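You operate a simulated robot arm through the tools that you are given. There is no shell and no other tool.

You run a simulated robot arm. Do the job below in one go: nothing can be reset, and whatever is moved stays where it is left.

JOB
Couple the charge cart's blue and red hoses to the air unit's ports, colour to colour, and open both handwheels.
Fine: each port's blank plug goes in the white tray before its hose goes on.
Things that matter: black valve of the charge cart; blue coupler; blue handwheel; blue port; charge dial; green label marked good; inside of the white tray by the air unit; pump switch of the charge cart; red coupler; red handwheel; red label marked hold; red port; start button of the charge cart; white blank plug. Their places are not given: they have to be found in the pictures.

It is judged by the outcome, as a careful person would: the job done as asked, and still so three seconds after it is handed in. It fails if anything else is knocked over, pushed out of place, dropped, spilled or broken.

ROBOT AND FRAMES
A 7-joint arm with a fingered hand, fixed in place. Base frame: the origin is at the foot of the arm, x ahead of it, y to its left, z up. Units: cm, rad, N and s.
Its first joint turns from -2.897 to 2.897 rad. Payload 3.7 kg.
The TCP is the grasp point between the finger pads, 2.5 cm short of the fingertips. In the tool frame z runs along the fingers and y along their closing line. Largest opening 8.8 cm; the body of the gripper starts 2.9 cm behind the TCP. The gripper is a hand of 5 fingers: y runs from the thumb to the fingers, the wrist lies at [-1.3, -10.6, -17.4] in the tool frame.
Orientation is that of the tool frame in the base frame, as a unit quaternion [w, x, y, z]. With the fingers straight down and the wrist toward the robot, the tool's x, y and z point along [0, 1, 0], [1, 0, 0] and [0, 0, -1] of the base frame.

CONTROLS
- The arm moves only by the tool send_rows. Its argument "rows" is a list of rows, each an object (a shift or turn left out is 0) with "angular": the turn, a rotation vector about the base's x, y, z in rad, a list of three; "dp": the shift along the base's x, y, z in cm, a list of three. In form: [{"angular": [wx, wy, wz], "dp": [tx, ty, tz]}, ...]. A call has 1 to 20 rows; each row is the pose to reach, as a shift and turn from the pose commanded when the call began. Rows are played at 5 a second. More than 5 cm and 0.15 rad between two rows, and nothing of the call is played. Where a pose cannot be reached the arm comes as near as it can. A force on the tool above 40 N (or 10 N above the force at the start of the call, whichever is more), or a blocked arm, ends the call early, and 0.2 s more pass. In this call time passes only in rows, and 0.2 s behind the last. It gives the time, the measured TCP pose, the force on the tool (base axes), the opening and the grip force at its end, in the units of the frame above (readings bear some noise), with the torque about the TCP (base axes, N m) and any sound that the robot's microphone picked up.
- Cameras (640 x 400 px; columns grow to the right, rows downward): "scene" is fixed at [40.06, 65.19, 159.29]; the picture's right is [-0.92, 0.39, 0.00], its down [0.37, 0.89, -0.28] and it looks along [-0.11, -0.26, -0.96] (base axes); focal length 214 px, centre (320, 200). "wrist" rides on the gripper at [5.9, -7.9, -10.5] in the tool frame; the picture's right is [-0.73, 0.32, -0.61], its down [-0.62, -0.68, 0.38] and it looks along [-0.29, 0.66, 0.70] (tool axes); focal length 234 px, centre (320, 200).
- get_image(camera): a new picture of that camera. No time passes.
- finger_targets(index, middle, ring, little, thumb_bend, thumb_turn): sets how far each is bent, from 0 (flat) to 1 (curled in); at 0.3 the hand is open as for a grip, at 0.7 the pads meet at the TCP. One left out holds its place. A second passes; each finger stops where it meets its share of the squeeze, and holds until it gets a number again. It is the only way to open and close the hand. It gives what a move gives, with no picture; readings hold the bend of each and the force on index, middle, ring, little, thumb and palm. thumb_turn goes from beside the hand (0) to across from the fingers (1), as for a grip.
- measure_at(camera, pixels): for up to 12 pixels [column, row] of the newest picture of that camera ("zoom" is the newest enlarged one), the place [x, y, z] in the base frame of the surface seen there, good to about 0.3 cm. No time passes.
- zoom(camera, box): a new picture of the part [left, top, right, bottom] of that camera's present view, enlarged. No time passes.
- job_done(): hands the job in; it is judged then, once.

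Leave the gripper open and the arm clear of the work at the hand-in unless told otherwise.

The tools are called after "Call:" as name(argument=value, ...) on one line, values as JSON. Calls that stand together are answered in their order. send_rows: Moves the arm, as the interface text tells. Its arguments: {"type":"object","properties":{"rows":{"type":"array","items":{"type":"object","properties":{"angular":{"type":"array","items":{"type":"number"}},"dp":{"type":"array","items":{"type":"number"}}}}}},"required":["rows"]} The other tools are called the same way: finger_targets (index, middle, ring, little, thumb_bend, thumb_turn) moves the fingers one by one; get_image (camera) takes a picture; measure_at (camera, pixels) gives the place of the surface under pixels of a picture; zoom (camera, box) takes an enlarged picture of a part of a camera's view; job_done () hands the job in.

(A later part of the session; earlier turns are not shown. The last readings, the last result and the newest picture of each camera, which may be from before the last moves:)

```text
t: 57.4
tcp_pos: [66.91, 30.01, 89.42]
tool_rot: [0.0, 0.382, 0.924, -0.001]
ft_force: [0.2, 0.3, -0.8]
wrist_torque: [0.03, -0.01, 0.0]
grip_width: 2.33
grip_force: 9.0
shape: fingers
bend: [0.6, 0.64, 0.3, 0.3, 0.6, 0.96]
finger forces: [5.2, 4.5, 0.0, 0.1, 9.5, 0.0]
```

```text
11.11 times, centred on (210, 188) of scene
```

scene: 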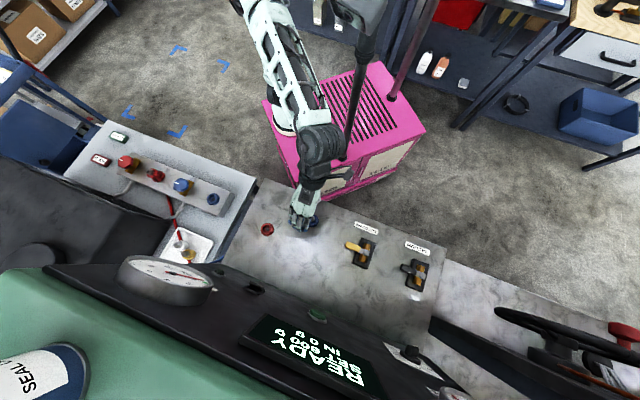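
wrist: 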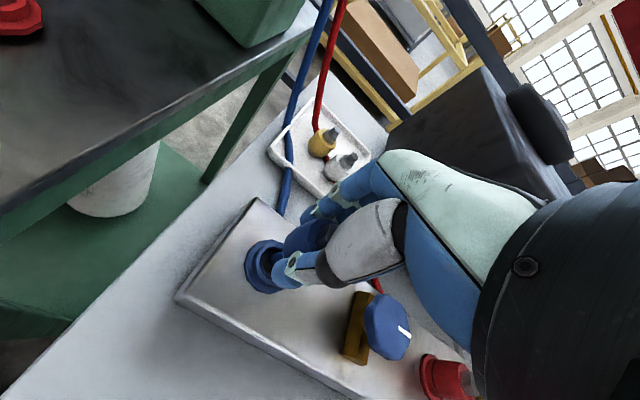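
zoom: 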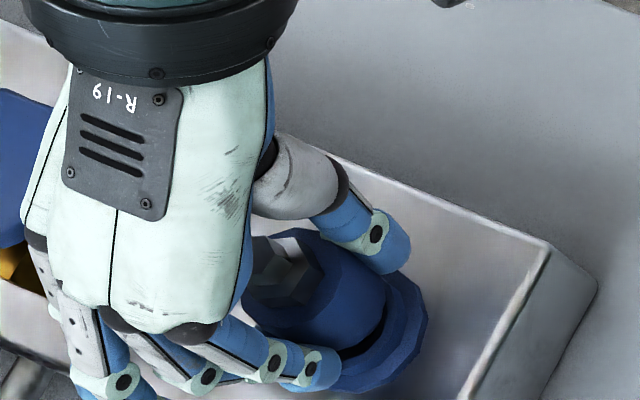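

The coupler is concentric with the port cup. I push down in small steps until it seats.

Call:
send_rows(rows=[{"dp": [0, 0, -0.4]}, {"dp": [0, 0, -0.7]}, {"dp": [0, 0, -1.0]}, {"dp": [0, 0, -1.2]}, {"dp": [0, 0, -1.4]}])

Call:
zoom(camera="wrist", box=[220, 190, 380, 310])

Call:
zoom(camera="scene", box=[186, 170, 234, 206])

```text
t: 58.6
tcp_pos: [66.89, 29.94, 88.1]
tool_rot: [0.002, 0.384, 0.923, 0.002]
ft_force: [5.5, 3.4, 26.5]
wrist_torque: [0.17, -0.24, 0.02]
grip_width: 2.31
grip_force: 23.0
shape: fingers
bend: [0.61, 0.63, 0.3, 0.3, 0.6, 0.96]
finger forces: [10.4, 25.7, 0.0, 0.0, 9.9, 0.0]
```

```text
3.33 times, centred on (300, 250) of wrist
```

zoom: 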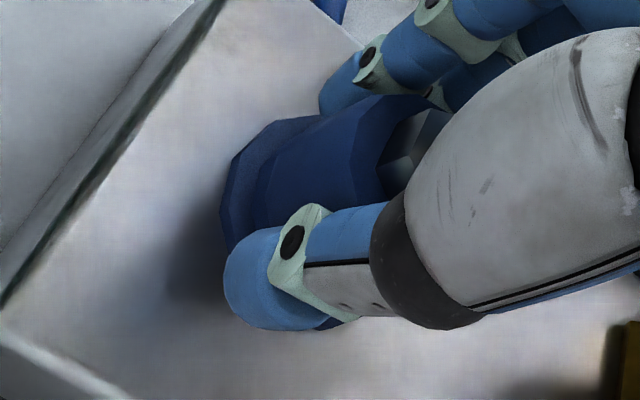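

```text
11.11 times, centred on (210, 188) of scene
```

zoom: 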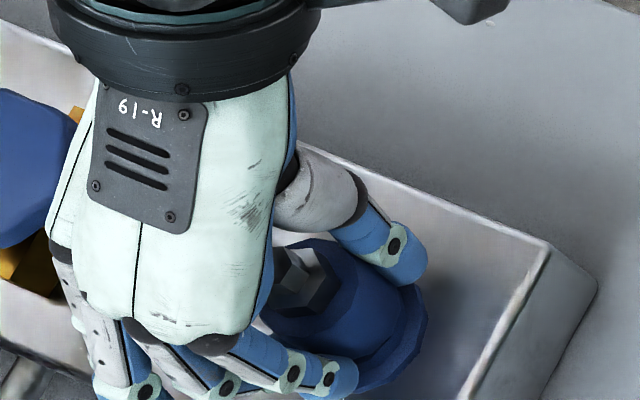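

The blue coupler has seated (same depth and force as red). I ease off and open the fingers.

Call:
send_rows(rows=[{"dp": [0, 0, 0.25]}])

Call:
finger_targets(index=0.3, middle=0.3, thumb_bend=0.3)

Call:
send_rows(rows=[{"dp": [0, 0, 2.5]}, {"dp": [0, 0, 5.5]}, {"dp": [0, 0, 9]}, {"dp": [0, 0, 13]}])

Call:
get_image(camera="wrist")

Call:
zoom(camera="scene", box=[110, 140, 238, 220])

```text
t: 59.0
tcp_pos: [66.87, 29.95, 88.34]
tool_rot: [0.0, 0.383, 0.924, -0.001]
ft_force: [5.2, 4.3, 13.3]
wrist_torque: [0.13, -0.26, -0.01]
grip_width: 2.29
grip_force: 19.5
shape: fingers
bend: [0.6, 0.63, 0.3, 0.3, 0.61, 0.96]
finger forces: [8.5, 23.2, 0.0, 0.1, 7.8, 0.0]
```

```text
t: 60.0
tcp_pos: [66.83, 29.85, 88.36]
tool_rot: [-0.001, 0.383, 0.924, 0.0]
ft_force: [-0.6, -0.7, 0.3]
wrist_torque: [0.01, 0.01, -0.01]
grip_width: 8.43
grip_force: 0.0
shape: fingers
bend: [0.3, 0.3, 0.3, 0.3, 0.3, 0.97]
finger forces: [0.0, 0.0, 0.0, 0.0, 0.0, 0.1]
```

```text
t: 61.0
tcp_pos: [67.17, 29.84, 101.17]
tool_rot: [-0.001, 0.382, 0.924, 0.0]
ft_force: [0.6, -0.1, 1.9]
wrist_torque: [0.0, -0.03, 0.0]
grip_width: 8.44
grip_force: 0.1
shape: fingers
bend: [0.3, 0.3, 0.3, 0.3, 0.3, 0.97]
finger forces: [0.1, 0.0, 0.0, 0.0, 0.1, 0.1]
```

```text
taken
```

wrist: 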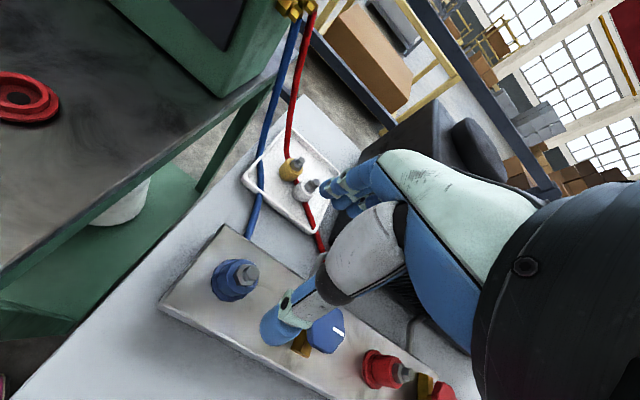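

```text
5.00 times, centred on (174, 180) of scene
```

zoom: 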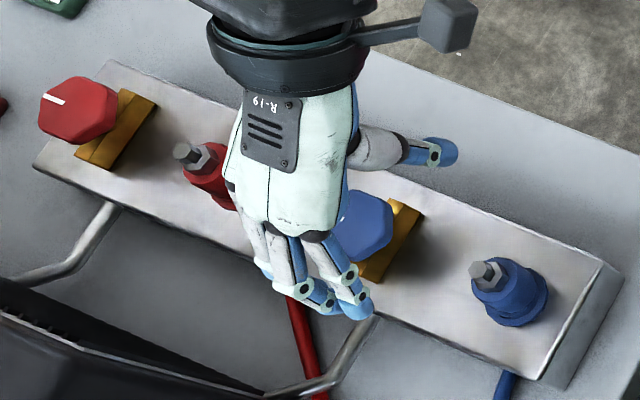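

Both couplers sit on their ports. Next the blue handwheel: I move above it (74.6, 22.0) while turning the hand back 45° so there is room to turn it counter-clockwise.

Call:
send_rows(rows=[{"dp": [1.28, -1.3, 0], "angular": [0, 0, -0.13]}, {"dp": [2.55, -2.6, 0], "angular": [0, 0, -0.26]}, {"dp": [3.83, -3.9, 0], "angular": [0, 0, -0.39]}, {"dp": [5.1, -5.2, 0], "angular": [0, 0, -0.52]}, {"dp": [6.4, -6.5, 0], "angular": [0, 0, -0.65]}, {"dp": [7.65, -7.82, 0], "angular": [0, 0, -0.785]}])

Call:
get_image(camera="wrist")

Call:
zoom(camera="scene", box=[110, 140, 238, 220])

```text
t: 62.4
tcp_pos: [74.42, 22.14, 101.37]
tool_rot: [0.0, 0.708, 0.707, 0.0]
ft_force: [-0.9, -0.6, 0.7]
wrist_torque: [0.0, 0.01, 0.01]
grip_width: 8.44
grip_force: 0.1
shape: fingers
bend: [0.3, 0.3, 0.3, 0.3, 0.3, 0.97]
finger forces: [0.1, 0.1, 0.1, 0.1, 0.0, 0.0]
```

```text
taken
```

wrist: 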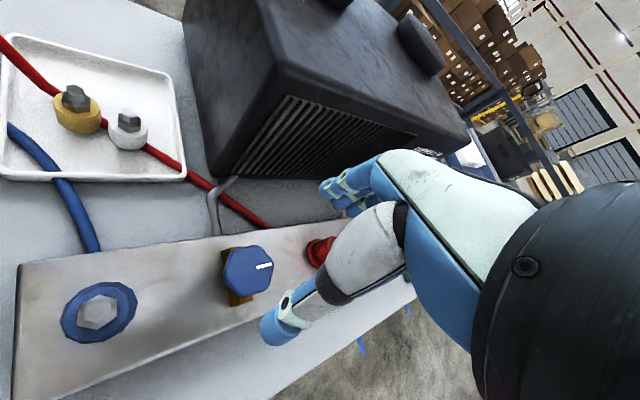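

```text
5.00 times, centred on (174, 180) of scene
```

zoom: 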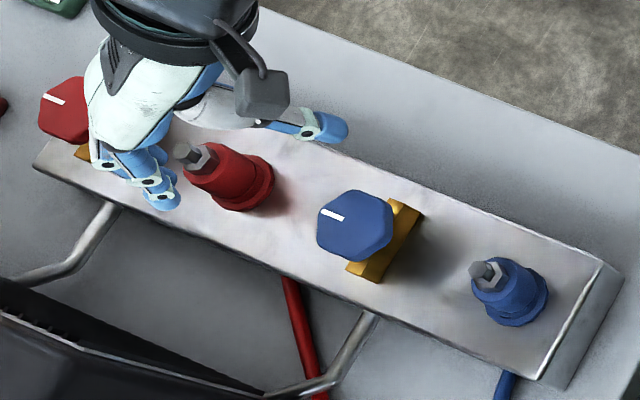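

I zoom on the blue wheel from the wrist camera and measure its top, rim and body.

Call:
zoom(camera="wrist", box=[200, 225, 296, 315])

Call:
measure_at(camera="zoom", pixels=[[325, 195], [250, 200], [440, 190], [330, 100], [330, 280], [230, 230], [320, 310], [260, 310], [215, 130], [250, 330], [370, 200], [430, 195]])

Call:
zoom(camera="scene", box=[164, 166, 212, 202])

Call:
measure_at(camera="zoom", pixels=[[275, 225], [190, 230], [355, 220], [270, 150], [280, 300], [250, 310], [390, 240], [310, 340], [400, 180], [330, 320]])

```text
4.44 times, centred on (248, 270) of wrist
```

zoom: 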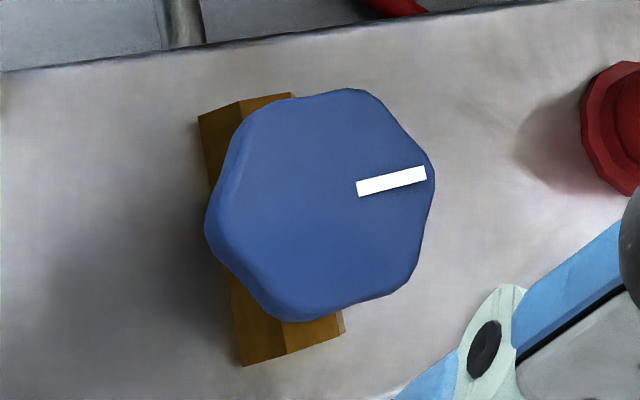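

```text
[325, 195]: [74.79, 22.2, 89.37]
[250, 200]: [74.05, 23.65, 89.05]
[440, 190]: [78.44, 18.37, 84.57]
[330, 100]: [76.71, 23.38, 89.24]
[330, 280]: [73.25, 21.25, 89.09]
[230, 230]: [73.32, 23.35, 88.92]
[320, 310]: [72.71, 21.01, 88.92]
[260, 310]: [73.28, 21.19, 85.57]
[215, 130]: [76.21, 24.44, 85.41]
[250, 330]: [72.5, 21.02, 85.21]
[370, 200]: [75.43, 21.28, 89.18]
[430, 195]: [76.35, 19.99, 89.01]
```

```text
11.11 times, centred on (188, 184) of scene
```

zoom: 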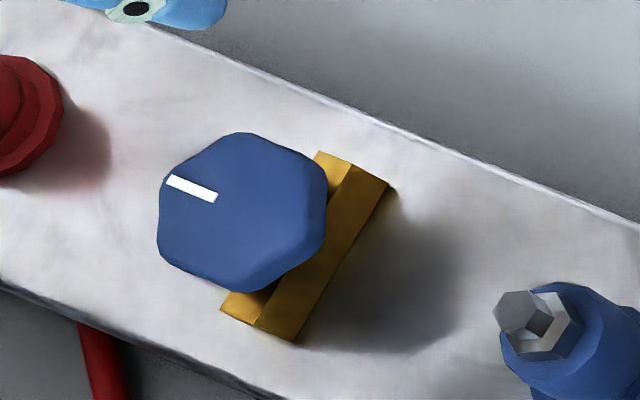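

```text
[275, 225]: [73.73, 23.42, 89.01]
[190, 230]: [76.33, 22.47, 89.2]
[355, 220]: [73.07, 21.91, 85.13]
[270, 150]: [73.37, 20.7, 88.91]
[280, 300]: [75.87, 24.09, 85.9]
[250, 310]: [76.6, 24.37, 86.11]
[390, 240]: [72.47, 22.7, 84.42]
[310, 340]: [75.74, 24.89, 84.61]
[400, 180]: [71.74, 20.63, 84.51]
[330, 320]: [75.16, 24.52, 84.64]
```

Blue wheel: centre ≈ (74.65, 22.2), top z 89.1, about 4.6 cm wide, brass body top z 86.1. I lower to z 89.3 around it and check.

Call:
send_rows(rows=[{"dp": [0.05, 0.2, -2.5]}, {"dp": [0.05, 0.2, -5]}, {"dp": [0.05, 0.2, -7.5]}, {"dp": [0.05, 0.2, -9.5]}, {"dp": [0.05, 0.2, -11]}, {"dp": [0.05, 0.2, -12.05]}])

Call:
get_image(camera="wrist")

Call:
zoom(camera="scene", box=[140, 150, 236, 210])

```text
t: 63.8
tcp_pos: [74.69, 22.08, 89.26]
tool_rot: [-0.001, 0.707, 0.707, 0.0]
ft_force: [-0.1, 0.5, -1.4]
wrist_torque: [0.01, 0.01, 0.02]
grip_width: 8.45
grip_force: 0.0
shape: fingers
bend: [0.3, 0.3, 0.3, 0.3, 0.3, 0.97]
finger forces: [0.0, 0.1, 0.0, 0.1, 0.1, 0.0]
```

```text
taken
```

wrist: 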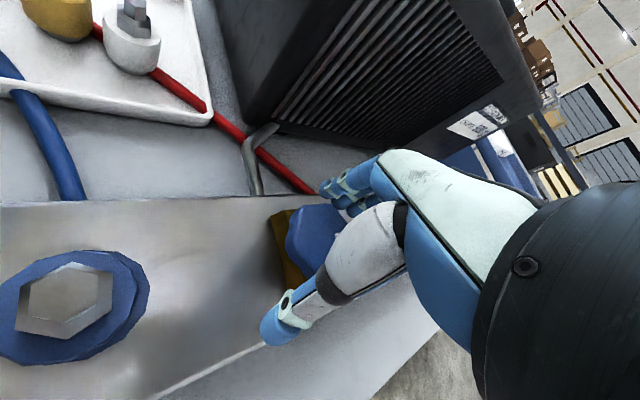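

```text
6.67 times, centred on (188, 180) of scene
```

zoom: 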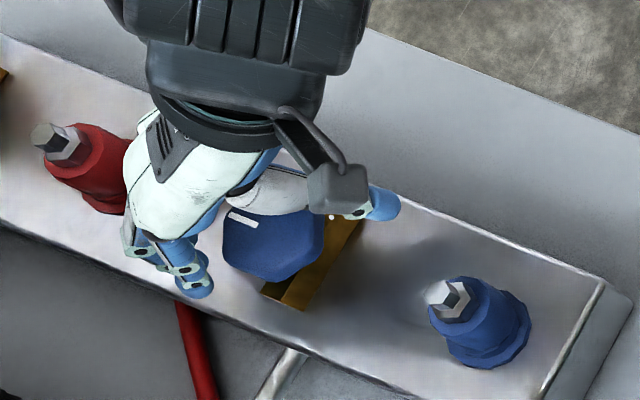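

The wheel is between thumb and index/middle with no contact. I close on it.

Call:
finger_targets(index=0.7, middle=0.7, thumb_bend=0.7)

Call:
get_image(camera="wrist")

Call:
zoom(camera="scene", box=[140, 150, 236, 210])

```text
t: 64.8
tcp_pos: [74.77, 22.07, 89.33]
tool_rot: [0.0, 0.708, 0.707, 0.0]
ft_force: [8.8, -1.8, -3.7]
wrist_torque: [-0.04, -0.12, 0.03]
grip_width: 3.69
grip_force: 14.8
shape: fingers
bend: [0.49, 0.56, 0.3, 0.3, 0.57, 0.97]
finger forces: [11.1, 7.3, 0.1, 0.0, 10.1, 0.0]
```

```text
taken
```

wrist: 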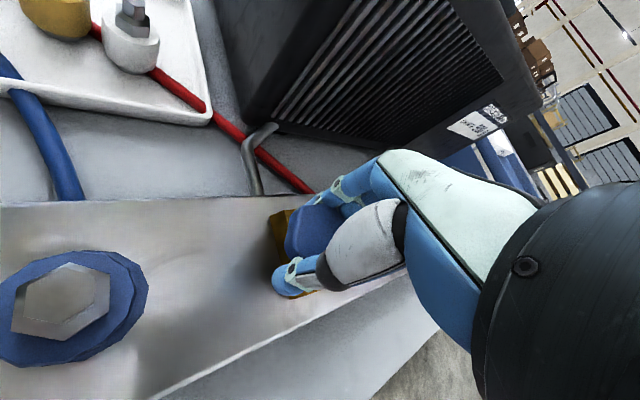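

```text
6.67 times, centred on (188, 180) of scene
```

zoom: 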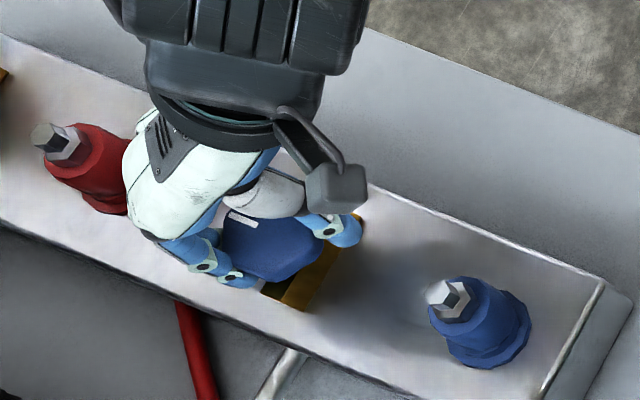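

Gripped (about 15 N); I nudge +0.15 cm in x for balance and turn counter-clockwise about 22° as a trial.

Call:
send_rows(rows=[{"dp": [0.12, 0, 0]}, {"dp": [0.12, 0, 0], "angular": [0, 0, 0.1]}, {"dp": [0.12, 0, 0], "angular": [0, 0, 0.2]}, {"dp": [0.12, 0, 0], "angular": [0, 0, 0.3]}, {"dp": [0.12, 0, 0], "angular": [0, 0, 0.4]}])

Call:
zoom(camera="scene", box=[140, 150, 236, 210])

```text
t: 66.0
tcp_pos: [74.8, 22.33, 89.16]
tool_rot: [0.0, 0.551, 0.835, 0.0]
ft_force: [4.1, -8.2, -5.9]
wrist_torque: [-0.08, -0.09, -0.09]
grip_width: 3.66
grip_force: 14.1
shape: fingers
bend: [0.51, 0.58, 0.3, 0.3, 0.57, 0.97]
finger forces: [7.7, 8.3, 0.0, 0.0, 12.5, 0.1]
```

```text
6.67 times, centred on (188, 180) of scene
```

zoom: 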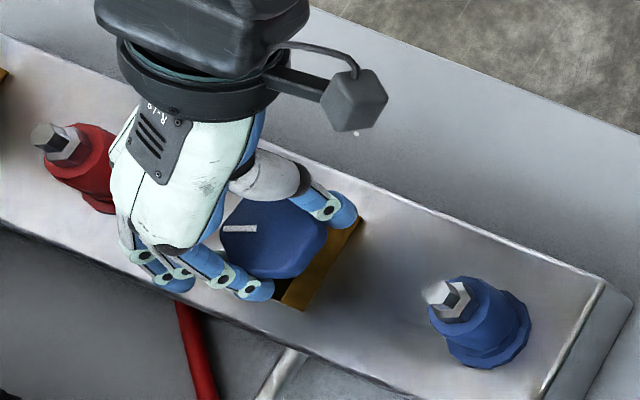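

The wheel follows: its mark turned counter-clockwise with little torque. I keep turning, checking as I go.

Call:
send_rows(rows=[{"angular": [0, 0, 0.12]}, {"angular": [0, 0, 0.24]}, {"angular": [0, 0, 0.36]}, {"angular": [0, 0, 0.48]}])

Call:
zoom(camera="scene", box=[140, 150, 236, 210])

```text
t: 67.0
tcp_pos: [74.75, 22.27, 89.21]
tool_rot: [-0.001, 0.339, 0.941, 0.0]
ft_force: [5.6, -6.1, -6.2]
wrist_torque: [-0.06, -0.1, -0.08]
grip_width: 3.66
grip_force: 14.7
shape: fingers
bend: [0.52, 0.59, 0.3, 0.3, 0.56, 0.97]
finger forces: [7.3, 8.4, 0.1, 0.0, 13.5, 0.0]
```

```text
6.67 times, centred on (188, 180) of scene
```

zoom: 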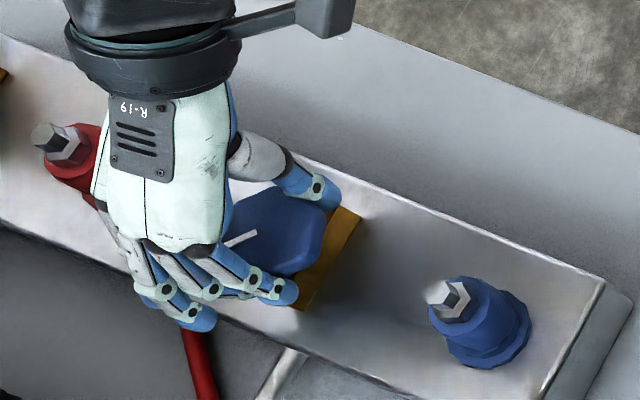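

Still turning freely. I continue another 27°.

Call:
send_rows(rows=[{"angular": [0, 0, 0.12]}, {"angular": [0, 0, 0.24]}, {"angular": [0, 0, 0.36]}, {"angular": [0, 0, 0.48]}, {"angular": [0, 0, 0.6]}])

Call:
zoom(camera="scene", box=[140, 150, 236, 210])

Call:
get_image(camera="wrist")

```text
t: 68.2
tcp_pos: [74.7, 22.13, 89.22]
tool_rot: [0.0, 0.045, 0.999, 0.0]
ft_force: [2.1, -4.8, -11.0]
wrist_torque: [0.01, -0.05, -0.09]
grip_width: 3.69
grip_force: 16.1
shape: fingers
bend: [0.53, 0.6, 0.3, 0.3, 0.56, 0.95]
finger forces: [6.9, 8.3, 0.0, 0.0, 16.0, 0.1]
```

```text
6.67 times, centred on (188, 180) of scene
```

zoom: 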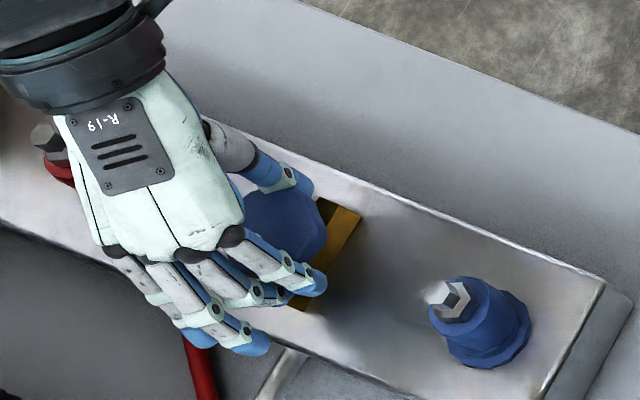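

```text
taken
```

wrist: 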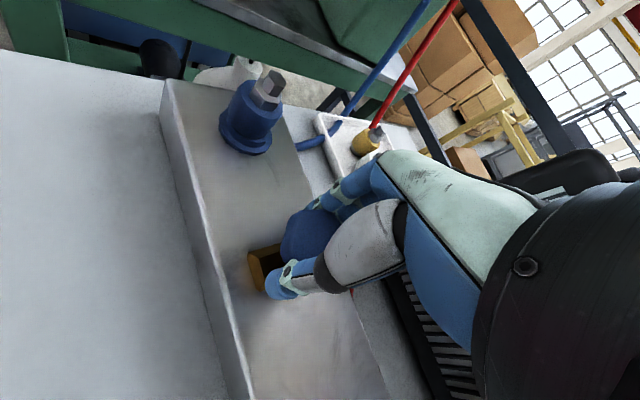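

About 85° turned with no stop yet. I open the fingers, lift, and look at the mark.

Call:
finger_targets(index=0.3, middle=0.3, thumb_bend=0.3)

Call:
send_rows(rows=[{"dp": [0, 0, 2]}, {"dp": [0, 0, 4]}, {"dp": [0, 0, 7], "angular": [0, 0, -0.12]}, {"dp": [0, 0, 9], "angular": [0, 0, -0.26]}, {"dp": [0, 0, 9], "angular": [0, 0, -0.4]}, {"dp": [0, 0, 9], "angular": [0, 0, -0.54]}, {"dp": [0, 0, 9], "angular": [0, 0, -0.68]}, {"dp": [0, 0, 9], "angular": [0, 0, -0.82]}, {"dp": [0, 0, 9], "angular": [0, 0, -0.96]}, {"dp": [0, 0, 9], "angular": [0, 0, -1.1]}, {"dp": [0, 0, 9], "angular": [0, 0, -1.24]}, {"dp": [0, 0, 9], "angular": [0, 0, -1.38]}, {"dp": [0, 0, 9], "angular": [0, 0, -1.48]}])

Call:
zoom(camera="scene", box=[140, 150, 236, 210])

Call:
get_image(camera="wrist")

```text
t: 69.2
tcp_pos: [74.82, 22.26, 89.28]
tool_rot: [0.0, 0.046, 0.999, 0.0]
ft_force: [-0.1, -0.2, 1.3]
wrist_torque: [0.0, 0.04, -0.02]
grip_width: 8.45
grip_force: 0.0
shape: fingers
bend: [0.3, 0.3, 0.3, 0.3, 0.3, 0.97]
finger forces: [0.0, 0.1, 0.0, 0.1, 0.1, 0.1]
```

```text
t: 72.0
tcp_pos: [74.61, 22.12, 98.33]
tool_rot: [0.0, 0.707, 0.707, 0.0]
ft_force: [-0.3, 0.0, 0.7]
wrist_torque: [-0.02, 0.0, 0.0]
grip_width: 8.45
grip_force: 0.0
shape: fingers
bend: [0.3, 0.3, 0.3, 0.3, 0.3, 0.97]
finger forces: [0.1, 0.1, 0.0, 0.1, 0.0, 0.0]
```

```text
6.67 times, centred on (188, 180) of scene
```

zoom: 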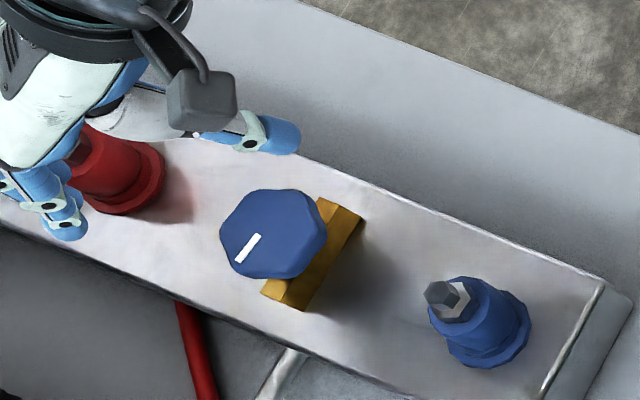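

```text
taken
```

wrist: 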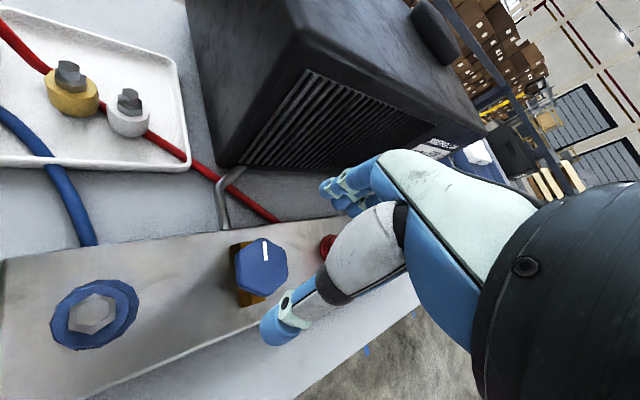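

The mark has turned about 80–85° counter-clockwise. A handwheel opens fully at its stop, so I regrip and turn on, watching torque.

Call:
send_rows(rows=[{"dp": [0, 0, -3]}, {"dp": [0, 0, -6]}, {"dp": [0, 0, -7.5]}, {"dp": [0, 0, -9]}])

Call:
finger_targets(index=0.7, middle=0.7, thumb_bend=0.7)

Call:
send_rows(rows=[{"angular": [0, 0, 0.12]}, {"angular": [0, 0, 0.24]}, {"angular": [0, 0, 0.36]}, {"angular": [0, 0, 0.48]}])

Call:
zoom(camera="scene", box=[140, 150, 236, 210])

```text
t: 73.0
tcp_pos: [74.89, 22.09, 89.14]
tool_rot: [0.0, 0.707, 0.707, 0.0]
ft_force: [-0.7, -0.1, -0.3]
wrist_torque: [-0.02, -0.02, 0.01]
grip_width: 8.43
grip_force: 0.1
shape: fingers
bend: [0.3, 0.3, 0.3, 0.3, 0.3, 0.97]
finger forces: [0.0, 0.0, 0.0, 0.0, 0.1, 0.0]
```

```text
t: 74.0
tcp_pos: [74.86, 22.16, 89.11]
tool_rot: [0.0, 0.707, 0.707, 0.0]
ft_force: [4.9, -0.9, -4.0]
wrist_torque: [-0.01, -0.1, 0.05]
grip_width: 3.55
grip_force: 15.4
shape: fingers
bend: [0.53, 0.58, 0.3, 0.3, 0.56, 0.97]
finger forces: [9.9, 7.2, 0.1, 0.0, 12.6, 0.0]
```

```text
t: 75.0
tcp_pos: [74.69, 22.2, 89.12]
tool_rot: [0.0, 0.52, 0.854, 0.0]
ft_force: [12.1, -10.0, -7.5]
wrist_torque: [-0.28, -0.14, -0.63]
grip_width: 3.44
grip_force: 19.0
shape: fingers
bend: [0.51, 0.6, 0.3, 0.3, 0.59, 0.92]
finger forces: [10.9, 14.1, 0.0, 0.0, 13.4, 0.0]
```

```text
6.67 times, centred on (188, 180) of scene
```

zoom: 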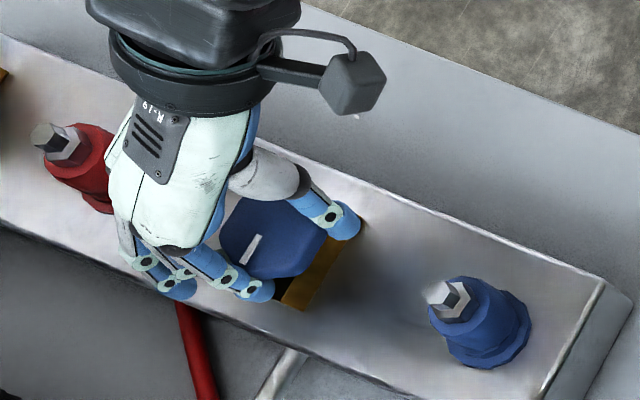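

Torque rose to 0.63 N·m and the mark now lines up with the brass body: the wheel is at its open stop (quarter turn). I relax the turn a little, release and rise.

Call:
send_rows(rows=[{"angular": [0, 0, -0.12]}, {"angular": [0, 0, -0.2]}])

Call:
finger_targets(index=0.3, middle=0.3, thumb_bend=0.3)

Call:
send_rows(rows=[{"dp": [0, 0, 2]}, {"dp": [0, 0, 4]}, {"dp": [0, 0, 7]}, {"dp": [0, 0, 11]}])

Call:
zoom(camera="scene", box=[140, 150, 236, 210])

Call:
get_image(camera="wrist")

```text
t: 75.6
tcp_pos: [74.68, 22.44, 89.18]
tool_rot: [-0.001, 0.602, 0.798, 0.001]
ft_force: [7.7, -5.1, -7.4]
wrist_torque: [-0.08, -0.06, -0.12]
grip_width: 3.35
grip_force: 16.4
shape: fingers
bend: [0.52, 0.59, 0.3, 0.3, 0.59, 0.96]
finger forces: [9.3, 11.4, 0.0, 0.0, 11.8, 0.1]
```

```text
t: 76.6
tcp_pos: [74.7, 22.27, 89.14]
tool_rot: [0.0, 0.602, 0.799, 0.0]
ft_force: [0.2, -0.8, 0.4]
wrist_torque: [-0.01, -0.04, 0.02]
grip_width: 8.41
grip_force: 0.1
shape: fingers
bend: [0.3, 0.3, 0.3, 0.3, 0.3, 0.97]
finger forces: [0.1, 0.0, 0.0, 0.1, 0.0, 0.0]
```

```text
t: 77.6
tcp_pos: [74.45, 22.09, 99.93]
tool_rot: [0.0, 0.601, 0.799, 0.0]
ft_force: [0.4, -0.4, -0.8]
wrist_torque: [-0.02, -0.01, 0.0]
grip_width: 8.46
grip_force: 0.1
shape: fingers
bend: [0.3, 0.3, 0.3, 0.3, 0.3, 0.97]
finger forces: [0.0, 0.0, 0.1, 0.0, 0.0, 0.1]
```

```text
6.67 times, centred on (188, 180) of scene
```

zoom: 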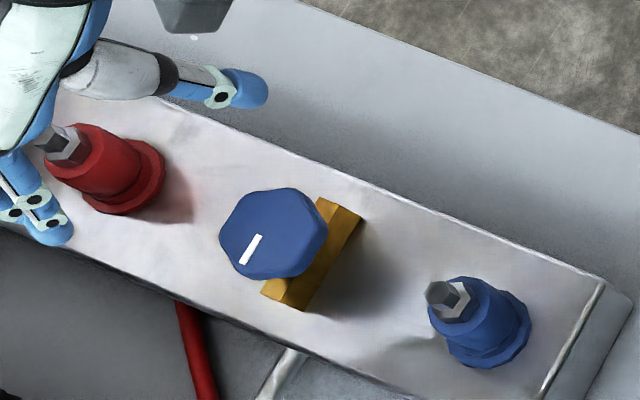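

```text
taken
```

wrist: 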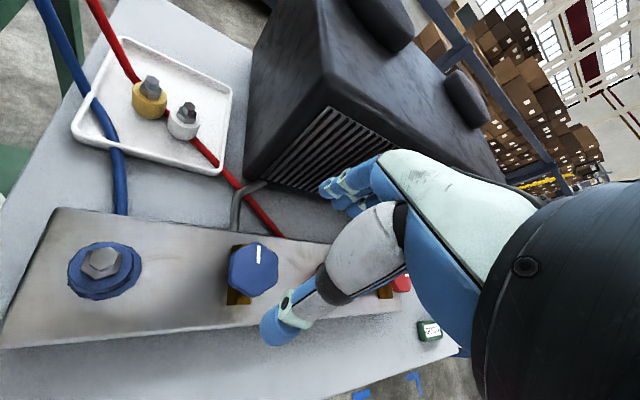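

The blue wheel's mark is aligned with its body at the open stop. Now I go to above the red wheel (91.5, 5.9), turning the hand to −10° so I can do shorter strokes within reach.

Call:
send_rows(rows=[{"dp": [2.4, -2.3, 0], "angular": [0, 0, -0.065]}, {"dp": [4.8, -4.6, 0], "angular": [0, 0, -0.13]}, {"dp": [7.2, -7, 0], "angular": [0, 0, -0.195]}, {"dp": [9.6, -9.3, 0], "angular": [0, 0, -0.26]}, {"dp": [12, -11.7, 0], "angular": [0, 0, -0.325]}, {"dp": [14.4, -14, 0], "angular": [0, 0, -0.39]}, {"dp": [16.73, -16.3, 0], "angular": [0, 0, -0.455]}])

Call:
get_image(camera="wrist")

Call:
zoom(camera="scene", box=[80, 120, 208, 200])

```text
t: 79.2
tcp_pos: [91.43, 5.77, 100.5]
tool_rot: [-0.001, 0.766, 0.643, 0.0]
ft_force: [-0.2, -0.7, 0.4]
wrist_torque: [0.02, 0.0, 0.0]
grip_width: 8.46
grip_force: 0.0
shape: fingers
bend: [0.3, 0.3, 0.3, 0.3, 0.3, 0.97]
finger forces: [0.0, 0.0, 0.0, 0.0, 0.0, 0.0]
```

```text
taken
```

wrist: 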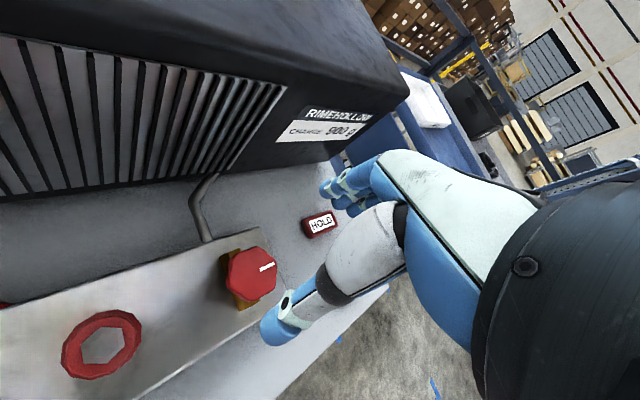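

```text
5.00 times, centred on (144, 160) of scene
```

zoom: 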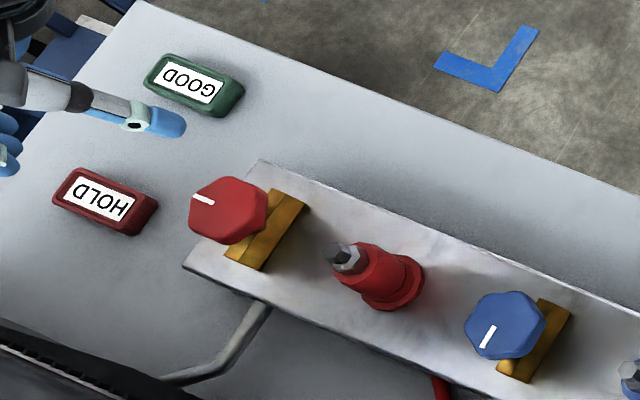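

I measure the red wheel precisely.

Call:
zoom(camera="wrist", box=[205, 230, 301, 320])

Call:
measure_at(camera="zoom", pixels=[[300, 190], [250, 190], [350, 200], [300, 110], [300, 270], [380, 190], [215, 200]])

Call:
zoom(camera="scene", box=[105, 145, 153, 181])

Call:
measure_at(camera="zoom", pixels=[[240, 190], [190, 190], [290, 190], [240, 130], [240, 250], [320, 250], [350, 180]])

```text
4.44 times, centred on (253, 275) of wrist
```

zoom: 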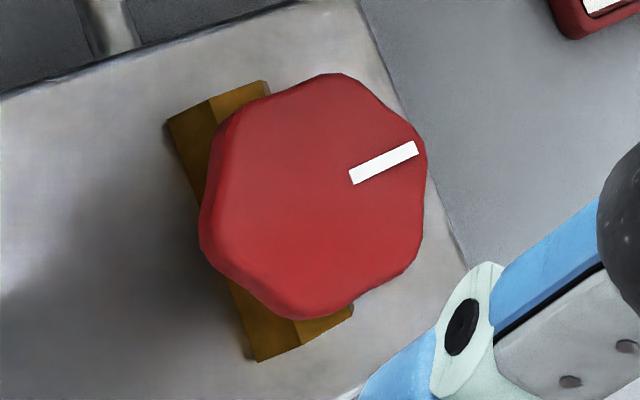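

```text
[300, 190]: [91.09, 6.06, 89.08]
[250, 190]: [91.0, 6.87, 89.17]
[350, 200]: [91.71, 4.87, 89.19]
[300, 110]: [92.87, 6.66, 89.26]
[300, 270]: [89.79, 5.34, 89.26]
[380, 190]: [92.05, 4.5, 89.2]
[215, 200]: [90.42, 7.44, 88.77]
```

```text
11.11 times, centred on (129, 163) of scene
```

zoom: 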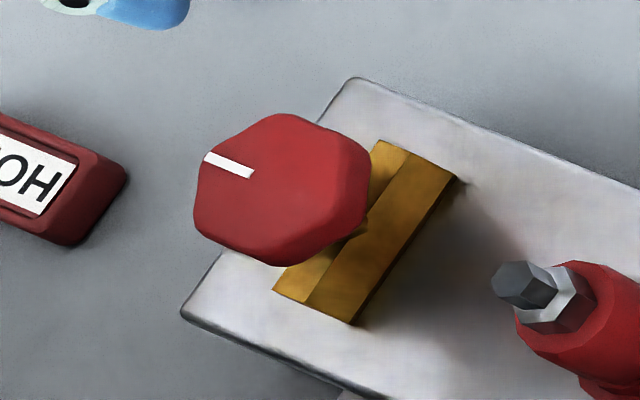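

```text
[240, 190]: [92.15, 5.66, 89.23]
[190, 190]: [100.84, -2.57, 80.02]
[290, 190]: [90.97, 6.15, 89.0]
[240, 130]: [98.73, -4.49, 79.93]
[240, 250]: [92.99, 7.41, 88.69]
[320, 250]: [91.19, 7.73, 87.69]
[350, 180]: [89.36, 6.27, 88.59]
```

Red wheel centre ≈ (91.3, 5.95), top z 89.2, same shape. I lower to z 89.3 and close.

Call:
send_rows(rows=[{"dp": [-0.15, 0.05, -2.5]}, {"dp": [-0.15, 0.05, -5]}, {"dp": [-0.15, 0.05, -7.5]}, {"dp": [-0.15, 0.05, -9.5]}, {"dp": [-0.15, 0.05, -11]}])

Call:
get_image(camera="wrist")

Call:
zoom(camera="scene", box=[80, 120, 176, 180])

```text
t: 80.4
tcp_pos: [91.19, 5.96, 89.16]
tool_rot: [0.0, 0.767, 0.642, 0.0]
ft_force: [0.4, 0.3, -0.2]
wrist_torque: [-0.04, 0.02, -0.01]
grip_width: 8.46
grip_force: 0.0
shape: fingers
bend: [0.3, 0.3, 0.3, 0.3, 0.3, 0.97]
finger forces: [0.0, 0.1, 0.0, 0.0, 0.0, 0.1]
```

```text
taken
```

wrist: 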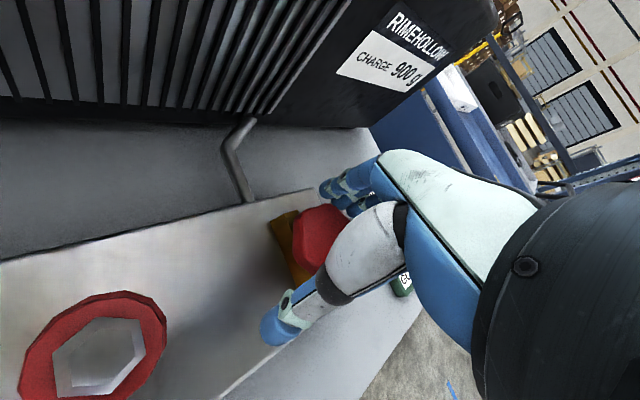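

```text
6.67 times, centred on (128, 150) of scene
```

zoom: 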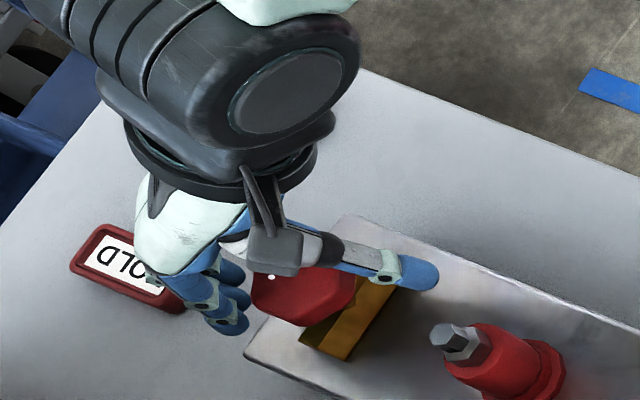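

The red wheel is between the fingers. I close and turn counter-clockwise in steps.

Call:
finger_targets(index=0.7, middle=0.7, thumb_bend=0.7)

Call:
send_rows(rows=[{"dp": [0.1, 0, 0]}, {"dp": [0.1, 0, 0], "angular": [0, 0, 0.12]}, {"dp": [0.1, 0, 0], "angular": [0, 0, 0.24]}, {"dp": [0.1, 0, 0], "angular": [0, 0, 0.36]}, {"dp": [0.1, 0, 0], "angular": [0, 0, 0.48]}])

Call:
zoom(camera="scene", box=[80, 120, 176, 180])

```text
t: 81.4
tcp_pos: [91.26, 5.9, 89.22]
tool_rot: [0.001, 0.766, 0.642, 0.0]
ft_force: [12.8, -3.2, -2.4]
wrist_torque: [-0.04, -0.17, 0.01]
grip_width: 3.33
grip_force: 13.1
shape: fingers
bend: [0.49, 0.54, 0.3, 0.3, 0.6, 0.97]
finger forces: [10.7, 7.7, 0.0, 0.0, 7.7, 0.0]
```

```text
t: 82.6
tcp_pos: [91.36, 5.93, 89.12]
tool_rot: [0.0, 0.591, 0.806, 0.0]
ft_force: [2.0, -7.9, -4.4]
wrist_torque: [-0.1, -0.01, -0.1]
grip_width: 3.27
grip_force: 12.3
shape: fingers
bend: [0.53, 0.57, 0.3, 0.3, 0.58, 0.97]
finger forces: [5.9, 7.2, 0.1, 0.0, 12.2, 0.0]
```

```text
6.67 times, centred on (128, 150) of scene
```

zoom: 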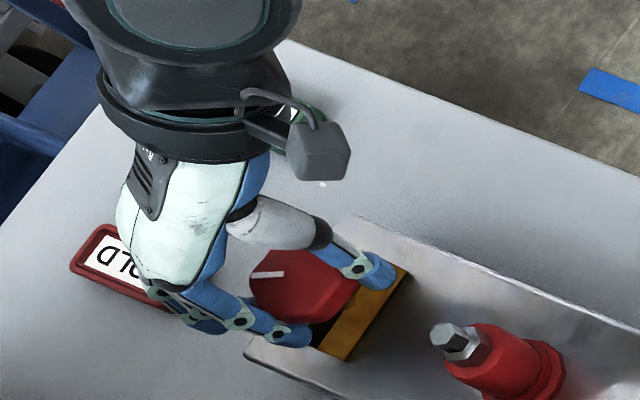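

The red wheel turns with the hand (mark moved counter-clockwise). I continue about 34° more.

Call:
send_rows(rows=[{"angular": [0, 0, 0.12]}, {"angular": [0, 0, 0.24]}, {"angular": [0, 0, 0.36]}, {"angular": [0, 0, 0.48]}, {"angular": [0, 0, 0.6]}])

Call:
zoom(camera="scene", box=[80, 120, 176, 180])

```text
t: 83.8
tcp_pos: [91.24, 5.93, 89.15]
tool_rot: [0.0, 0.326, 0.945, 0.0]
ft_force: [-1.5, -9.5, -7.2]
wrist_torque: [-0.14, 0.02, -0.1]
grip_width: 3.32
grip_force: 14.4
shape: fingers
bend: [0.55, 0.6, 0.3, 0.3, 0.56, 0.95]
finger forces: [5.0, 7.0, 0.0, 0.0, 16.2, 0.0]
```

```text
6.67 times, centred on (128, 150) of scene
```

zoom: 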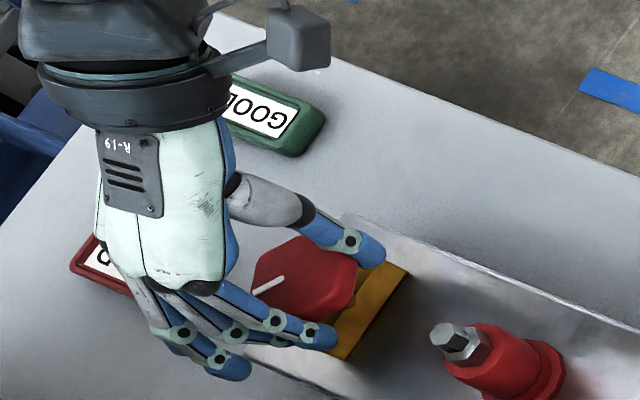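

About 62° done. I release, rise, turn the hand back and regrip for the rest.

Call:
finger_targets(index=0.3, middle=0.3, thumb_bend=0.3)

Call:
send_rows(rows=[{"dp": [0, 0, 2]}, {"dp": [0, 0, 4]}, {"dp": [0, 0, 6.5], "angular": [0, 0, -0.13]}, {"dp": [0, 0, 8], "angular": [0, 0, -0.26]}, {"dp": [0, 0, 8], "angular": [0, 0, -0.39]}, {"dp": [0, 0, 8], "angular": [0, 0, -0.52]}, {"dp": [0, 0, 8], "angular": [0, 0, -0.65]}, {"dp": [0, 0, 8], "angular": [0, 0, -0.78]}, {"dp": [0, 0, 8], "angular": [0, 0, -0.91]}])

Call:
zoom(camera="scene", box=[80, 120, 208, 200])

```text
t: 84.8
tcp_pos: [91.28, 5.94, 89.19]
tool_rot: [0.0, 0.327, 0.945, 0.0]
ft_force: [-0.2, -0.5, 0.3]
wrist_torque: [0.01, 0.03, 0.0]
grip_width: 8.45
grip_force: 0.0
shape: fingers
bend: [0.3, 0.3, 0.3, 0.3, 0.3, 0.97]
finger forces: [0.0, 0.1, 0.0, 0.1, 0.0, 0.0]
```

```text
t: 86.8
tcp_pos: [91.46, 5.72, 97.26]
tool_rot: [0.0, 0.71, 0.704, 0.0]
ft_force: [-0.9, -0.4, 0.2]
wrist_torque: [-0.03, 0.0, -0.01]
grip_width: 8.47
grip_force: 0.0
shape: fingers
bend: [0.3, 0.3, 0.3, 0.3, 0.3, 0.97]
finger forces: [0.0, 0.0, 0.1, 0.0, 0.1, 0.0]
```

```text
5.00 times, centred on (144, 160) of scene
```

zoom: 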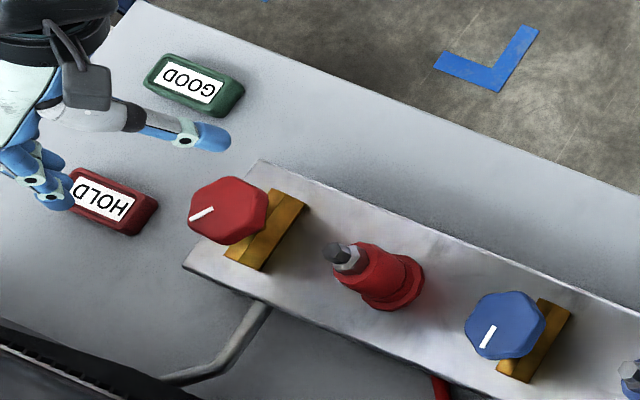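

The red mark has turned about 60°. I lower, regrip, and turn until the stop.

Call:
send_rows(rows=[{"dp": [0, 0, -2.5]}, {"dp": [0, 0, -5]}, {"dp": [0, 0, -6.5]}, {"dp": [0, 0, -8]}])

Call:
finger_targets(index=0.7, middle=0.7, thumb_bend=0.7)

Call:
send_rows(rows=[{"angular": [0, 0, 0.12]}, {"angular": [0, 0, 0.24]}, {"angular": [0, 0, 0.36]}, {"angular": [0, 0, 0.48]}])

Call:
zoom(camera="scene", box=[80, 120, 176, 180])

```text
t: 87.8
tcp_pos: [91.36, 5.91, 89.2]
tool_rot: [0.0, 0.709, 0.705, -0.001]
ft_force: [-0.3, 0.2, -0.3]
wrist_torque: [0.02, 0.0, 0.06]
grip_width: 8.4
grip_force: 0.0
shape: fingers
bend: [0.3, 0.3, 0.3, 0.3, 0.3, 0.97]
finger forces: [0.0, 0.0, 0.0, 0.0, 0.1, 0.0]
```

```text
t: 88.8
tcp_pos: [91.48, 5.87, 89.32]
tool_rot: [-0.001, 0.709, 0.705, 0.0]
ft_force: [7.1, -0.3, -3.7]
wrist_torque: [-0.04, -0.15, 0.04]
grip_width: 3.35
grip_force: 14.2
shape: fingers
bend: [0.53, 0.56, 0.3, 0.3, 0.57, 0.97]
finger forces: [9.3, 7.3, 0.1, 0.0, 11.1, 0.0]
```

```text
t: 89.8
tcp_pos: [91.56, 6.02, 89.37]
tool_rot: [0.0, 0.52, 0.854, 0.0]
ft_force: [1.7, -5.2, -0.6]
wrist_torque: [-0.05, 0.0, -0.07]
grip_width: 3.29
grip_force: 13.5
shape: fingers
bend: [0.55, 0.58, 0.3, 0.3, 0.57, 0.96]
finger forces: [6.2, 6.8, 0.0, 0.0, 14.4, 0.1]
```

```text
6.67 times, centred on (128, 150) of scene
```

zoom: 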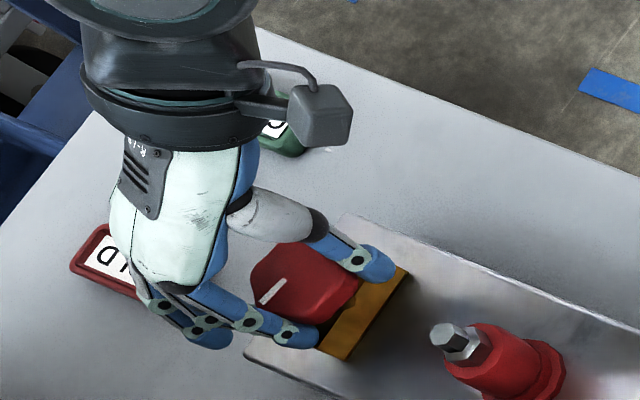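

No stop yet, torque still low; the mark is near the open direction. I turn further in small steps.

Call:
send_rows(rows=[{"angular": [0, 0, 0.1]}, {"angular": [0, 0, 0.2]}, {"angular": [0, 0, 0.3]}])

Call:
zoom(camera="scene", box=[80, 120, 176, 180])

```text
t: 90.6
tcp_pos: [91.47, 6.09, 89.22]
tool_rot: [-0.001, 0.388, 0.922, 0.0]
ft_force: [-0.9, -6.9, -2.4]
wrist_torque: [-0.13, -0.03, -0.19]
grip_width: 3.27
grip_force: 14.1
shape: fingers
bend: [0.57, 0.6, 0.3, 0.3, 0.57, 0.94]
finger forces: [5.3, 6.3, 0.0, 0.0, 17.2, 0.1]
```

```text
6.67 times, centred on (128, 150) of scene
```

zoom: 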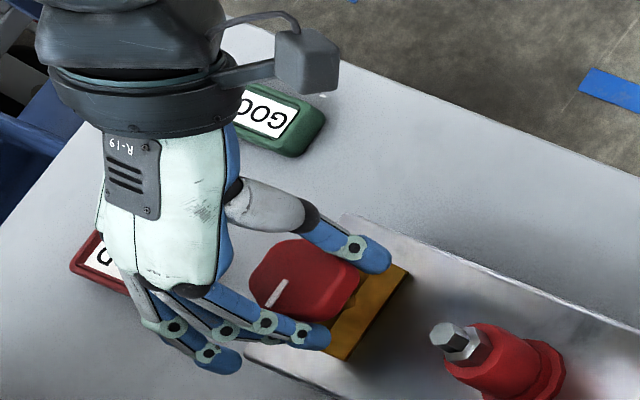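

Torque is beginning to rise. A bit more to reach the stop.

Call:
send_rows(rows=[{"angular": [0, 0, 0.08]}, {"angular": [0, 0, 0.16]}])

Call:
zoom(camera="scene", box=[80, 120, 176, 180])

```text
t: 91.2
tcp_pos: [91.45, 6.05, 89.15]
tool_rot: [0.0, 0.311, 0.95, 0.001]
ft_force: [-2.0, -4.0, -3.4]
wrist_torque: [-0.14, -0.06, -0.35]
grip_width: 3.19
grip_force: 15.4
shape: fingers
bend: [0.57, 0.61, 0.3, 0.3, 0.57, 0.91]
finger forces: [5.8, 7.4, 0.0, 0.0, 17.0, 0.0]
```

```text
6.67 times, centred on (128, 150) of scene
```

zoom: 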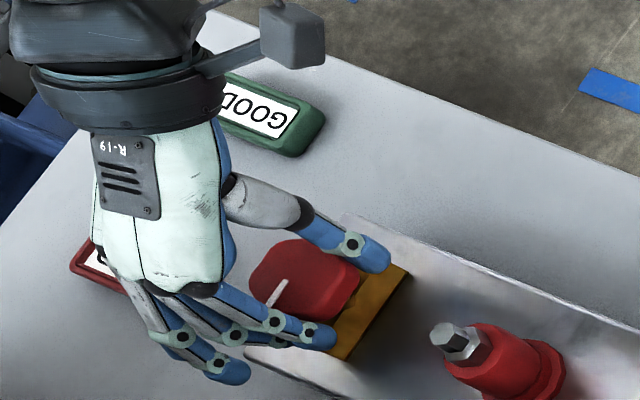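

The mark no longer moves and torque rises (0.35 N·m): it is at the stop. I apply one small further nudge for certainty, then relax.

Call:
send_rows(rows=[{"angular": [0, 0, 0.12]}])

Call:
send_rows(rows=[{"angular": [0, 0, -0.12]}, {"angular": [0, 0, -0.24]}, {"angular": [0, 0, -0.32]}])

Call:
finger_targets(index=0.3, middle=0.3, thumb_bend=0.3)

Call:
send_rows(rows=[{"dp": [0, 0, 2]}, {"dp": [0, 0, 4]}, {"dp": [0, 0, 7]}, {"dp": [0, 0, 11]}, {"dp": [-3.5, 0, 14]}, {"dp": [-7.5, 0, 17]}, {"dp": [-11.5, 0, 19]}, {"dp": [-15.5, 0, 20]}, {"dp": [-19.5, 0, 20]}, {"dp": [-23.5, 0, 20]}, {"dp": [-27.5, 0, 20]}, {"dp": [-31.5, 0, 20]}])

Call:
get_image(camera="scene")

Call:
zoom(camera="scene", box=[90, 130, 250, 270])

Call:
get_image(camera="wrist")

```text
t: 91.6
tcp_pos: [91.26, 6.21, 89.21]
tool_rot: [-0.001, 0.254, 0.967, 0.0]
ft_force: [-11.0, 0.6, -4.4]
wrist_torque: [-0.09, 0.02, -0.23]
grip_width: 2.88
grip_force: 13.6
shape: fingers
bend: [0.59, 0.61, 0.3, 0.3, 0.58, 0.9]
finger forces: [4.3, 5.2, 0.1, 0.1, 17.7, 0.1]
```

```text
t: 92.4
tcp_pos: [91.37, 6.11, 89.25]
tool_rot: [0.0, 0.406, 0.914, 0.001]
ft_force: [-7.7, 7.1, -5.4]
wrist_torque: [0.02, 0.13, 0.02]
grip_width: 2.89
grip_force: 14.1
shape: fingers
bend: [0.58, 0.6, 0.3, 0.3, 0.58, 0.93]
finger forces: [6.9, 7.0, 0.0, 0.1, 14.7, 0.0]
```

```text
t: 93.4
tcp_pos: [91.39, 6.03, 89.2]
tool_rot: [0.0, 0.406, 0.914, 0.0]
ft_force: [0.6, 0.4, -0.4]
wrist_torque: [0.02, -0.02, 0.01]
grip_width: 8.43
grip_force: 0.1
shape: fingers
bend: [0.3, 0.3, 0.3, 0.3, 0.3, 0.97]
finger forces: [0.0, 0.1, 0.1, 0.0, 0.0, 0.0]
```

```text
t: 96.0
tcp_pos: [59.55, 6.11, 109.2]
tool_rot: [-0.002, 0.405, 0.914, 0.0]
ft_force: [-1.1, -0.2, -0.1]
wrist_torque: [-0.02, 0.03, 0.01]
grip_width: 8.44
grip_force: 0.1
shape: fingers
bend: [0.3, 0.3, 0.3, 0.3, 0.3, 0.97]
finger forces: [0.0, 0.1, 0.1, 0.0, 0.0, 0.0]
```

```text
taken
```

scene: 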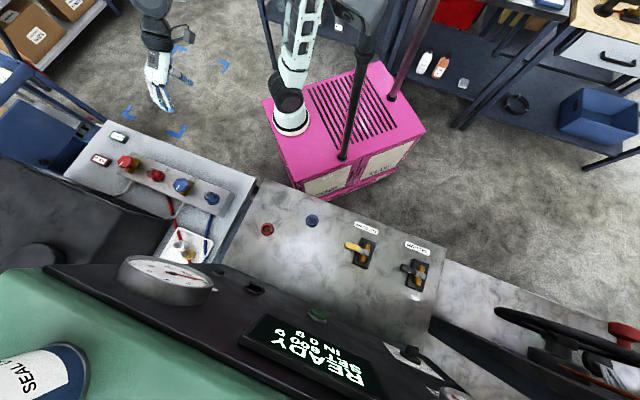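

```text
2.86 times, centred on (170, 200) of scene
```

zoom: 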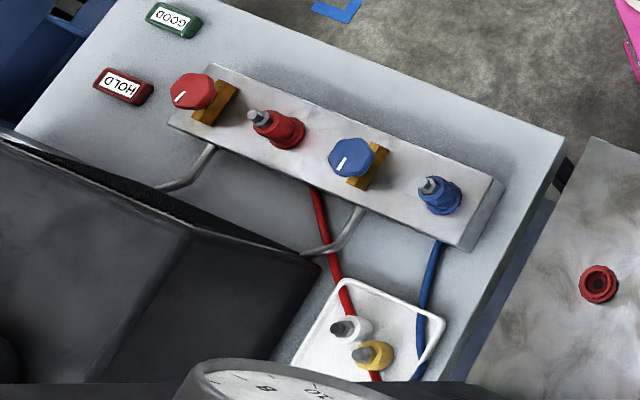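

```text
taken
```

wrist: 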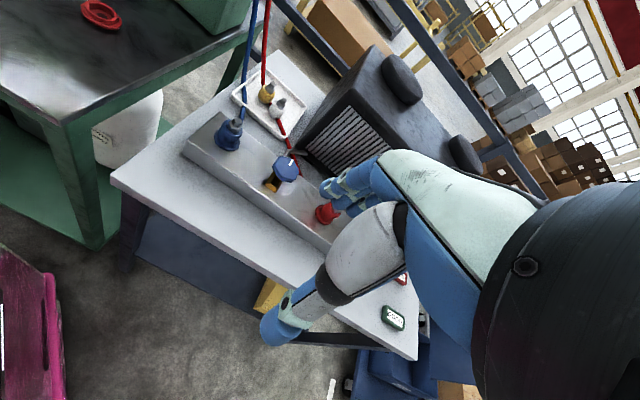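

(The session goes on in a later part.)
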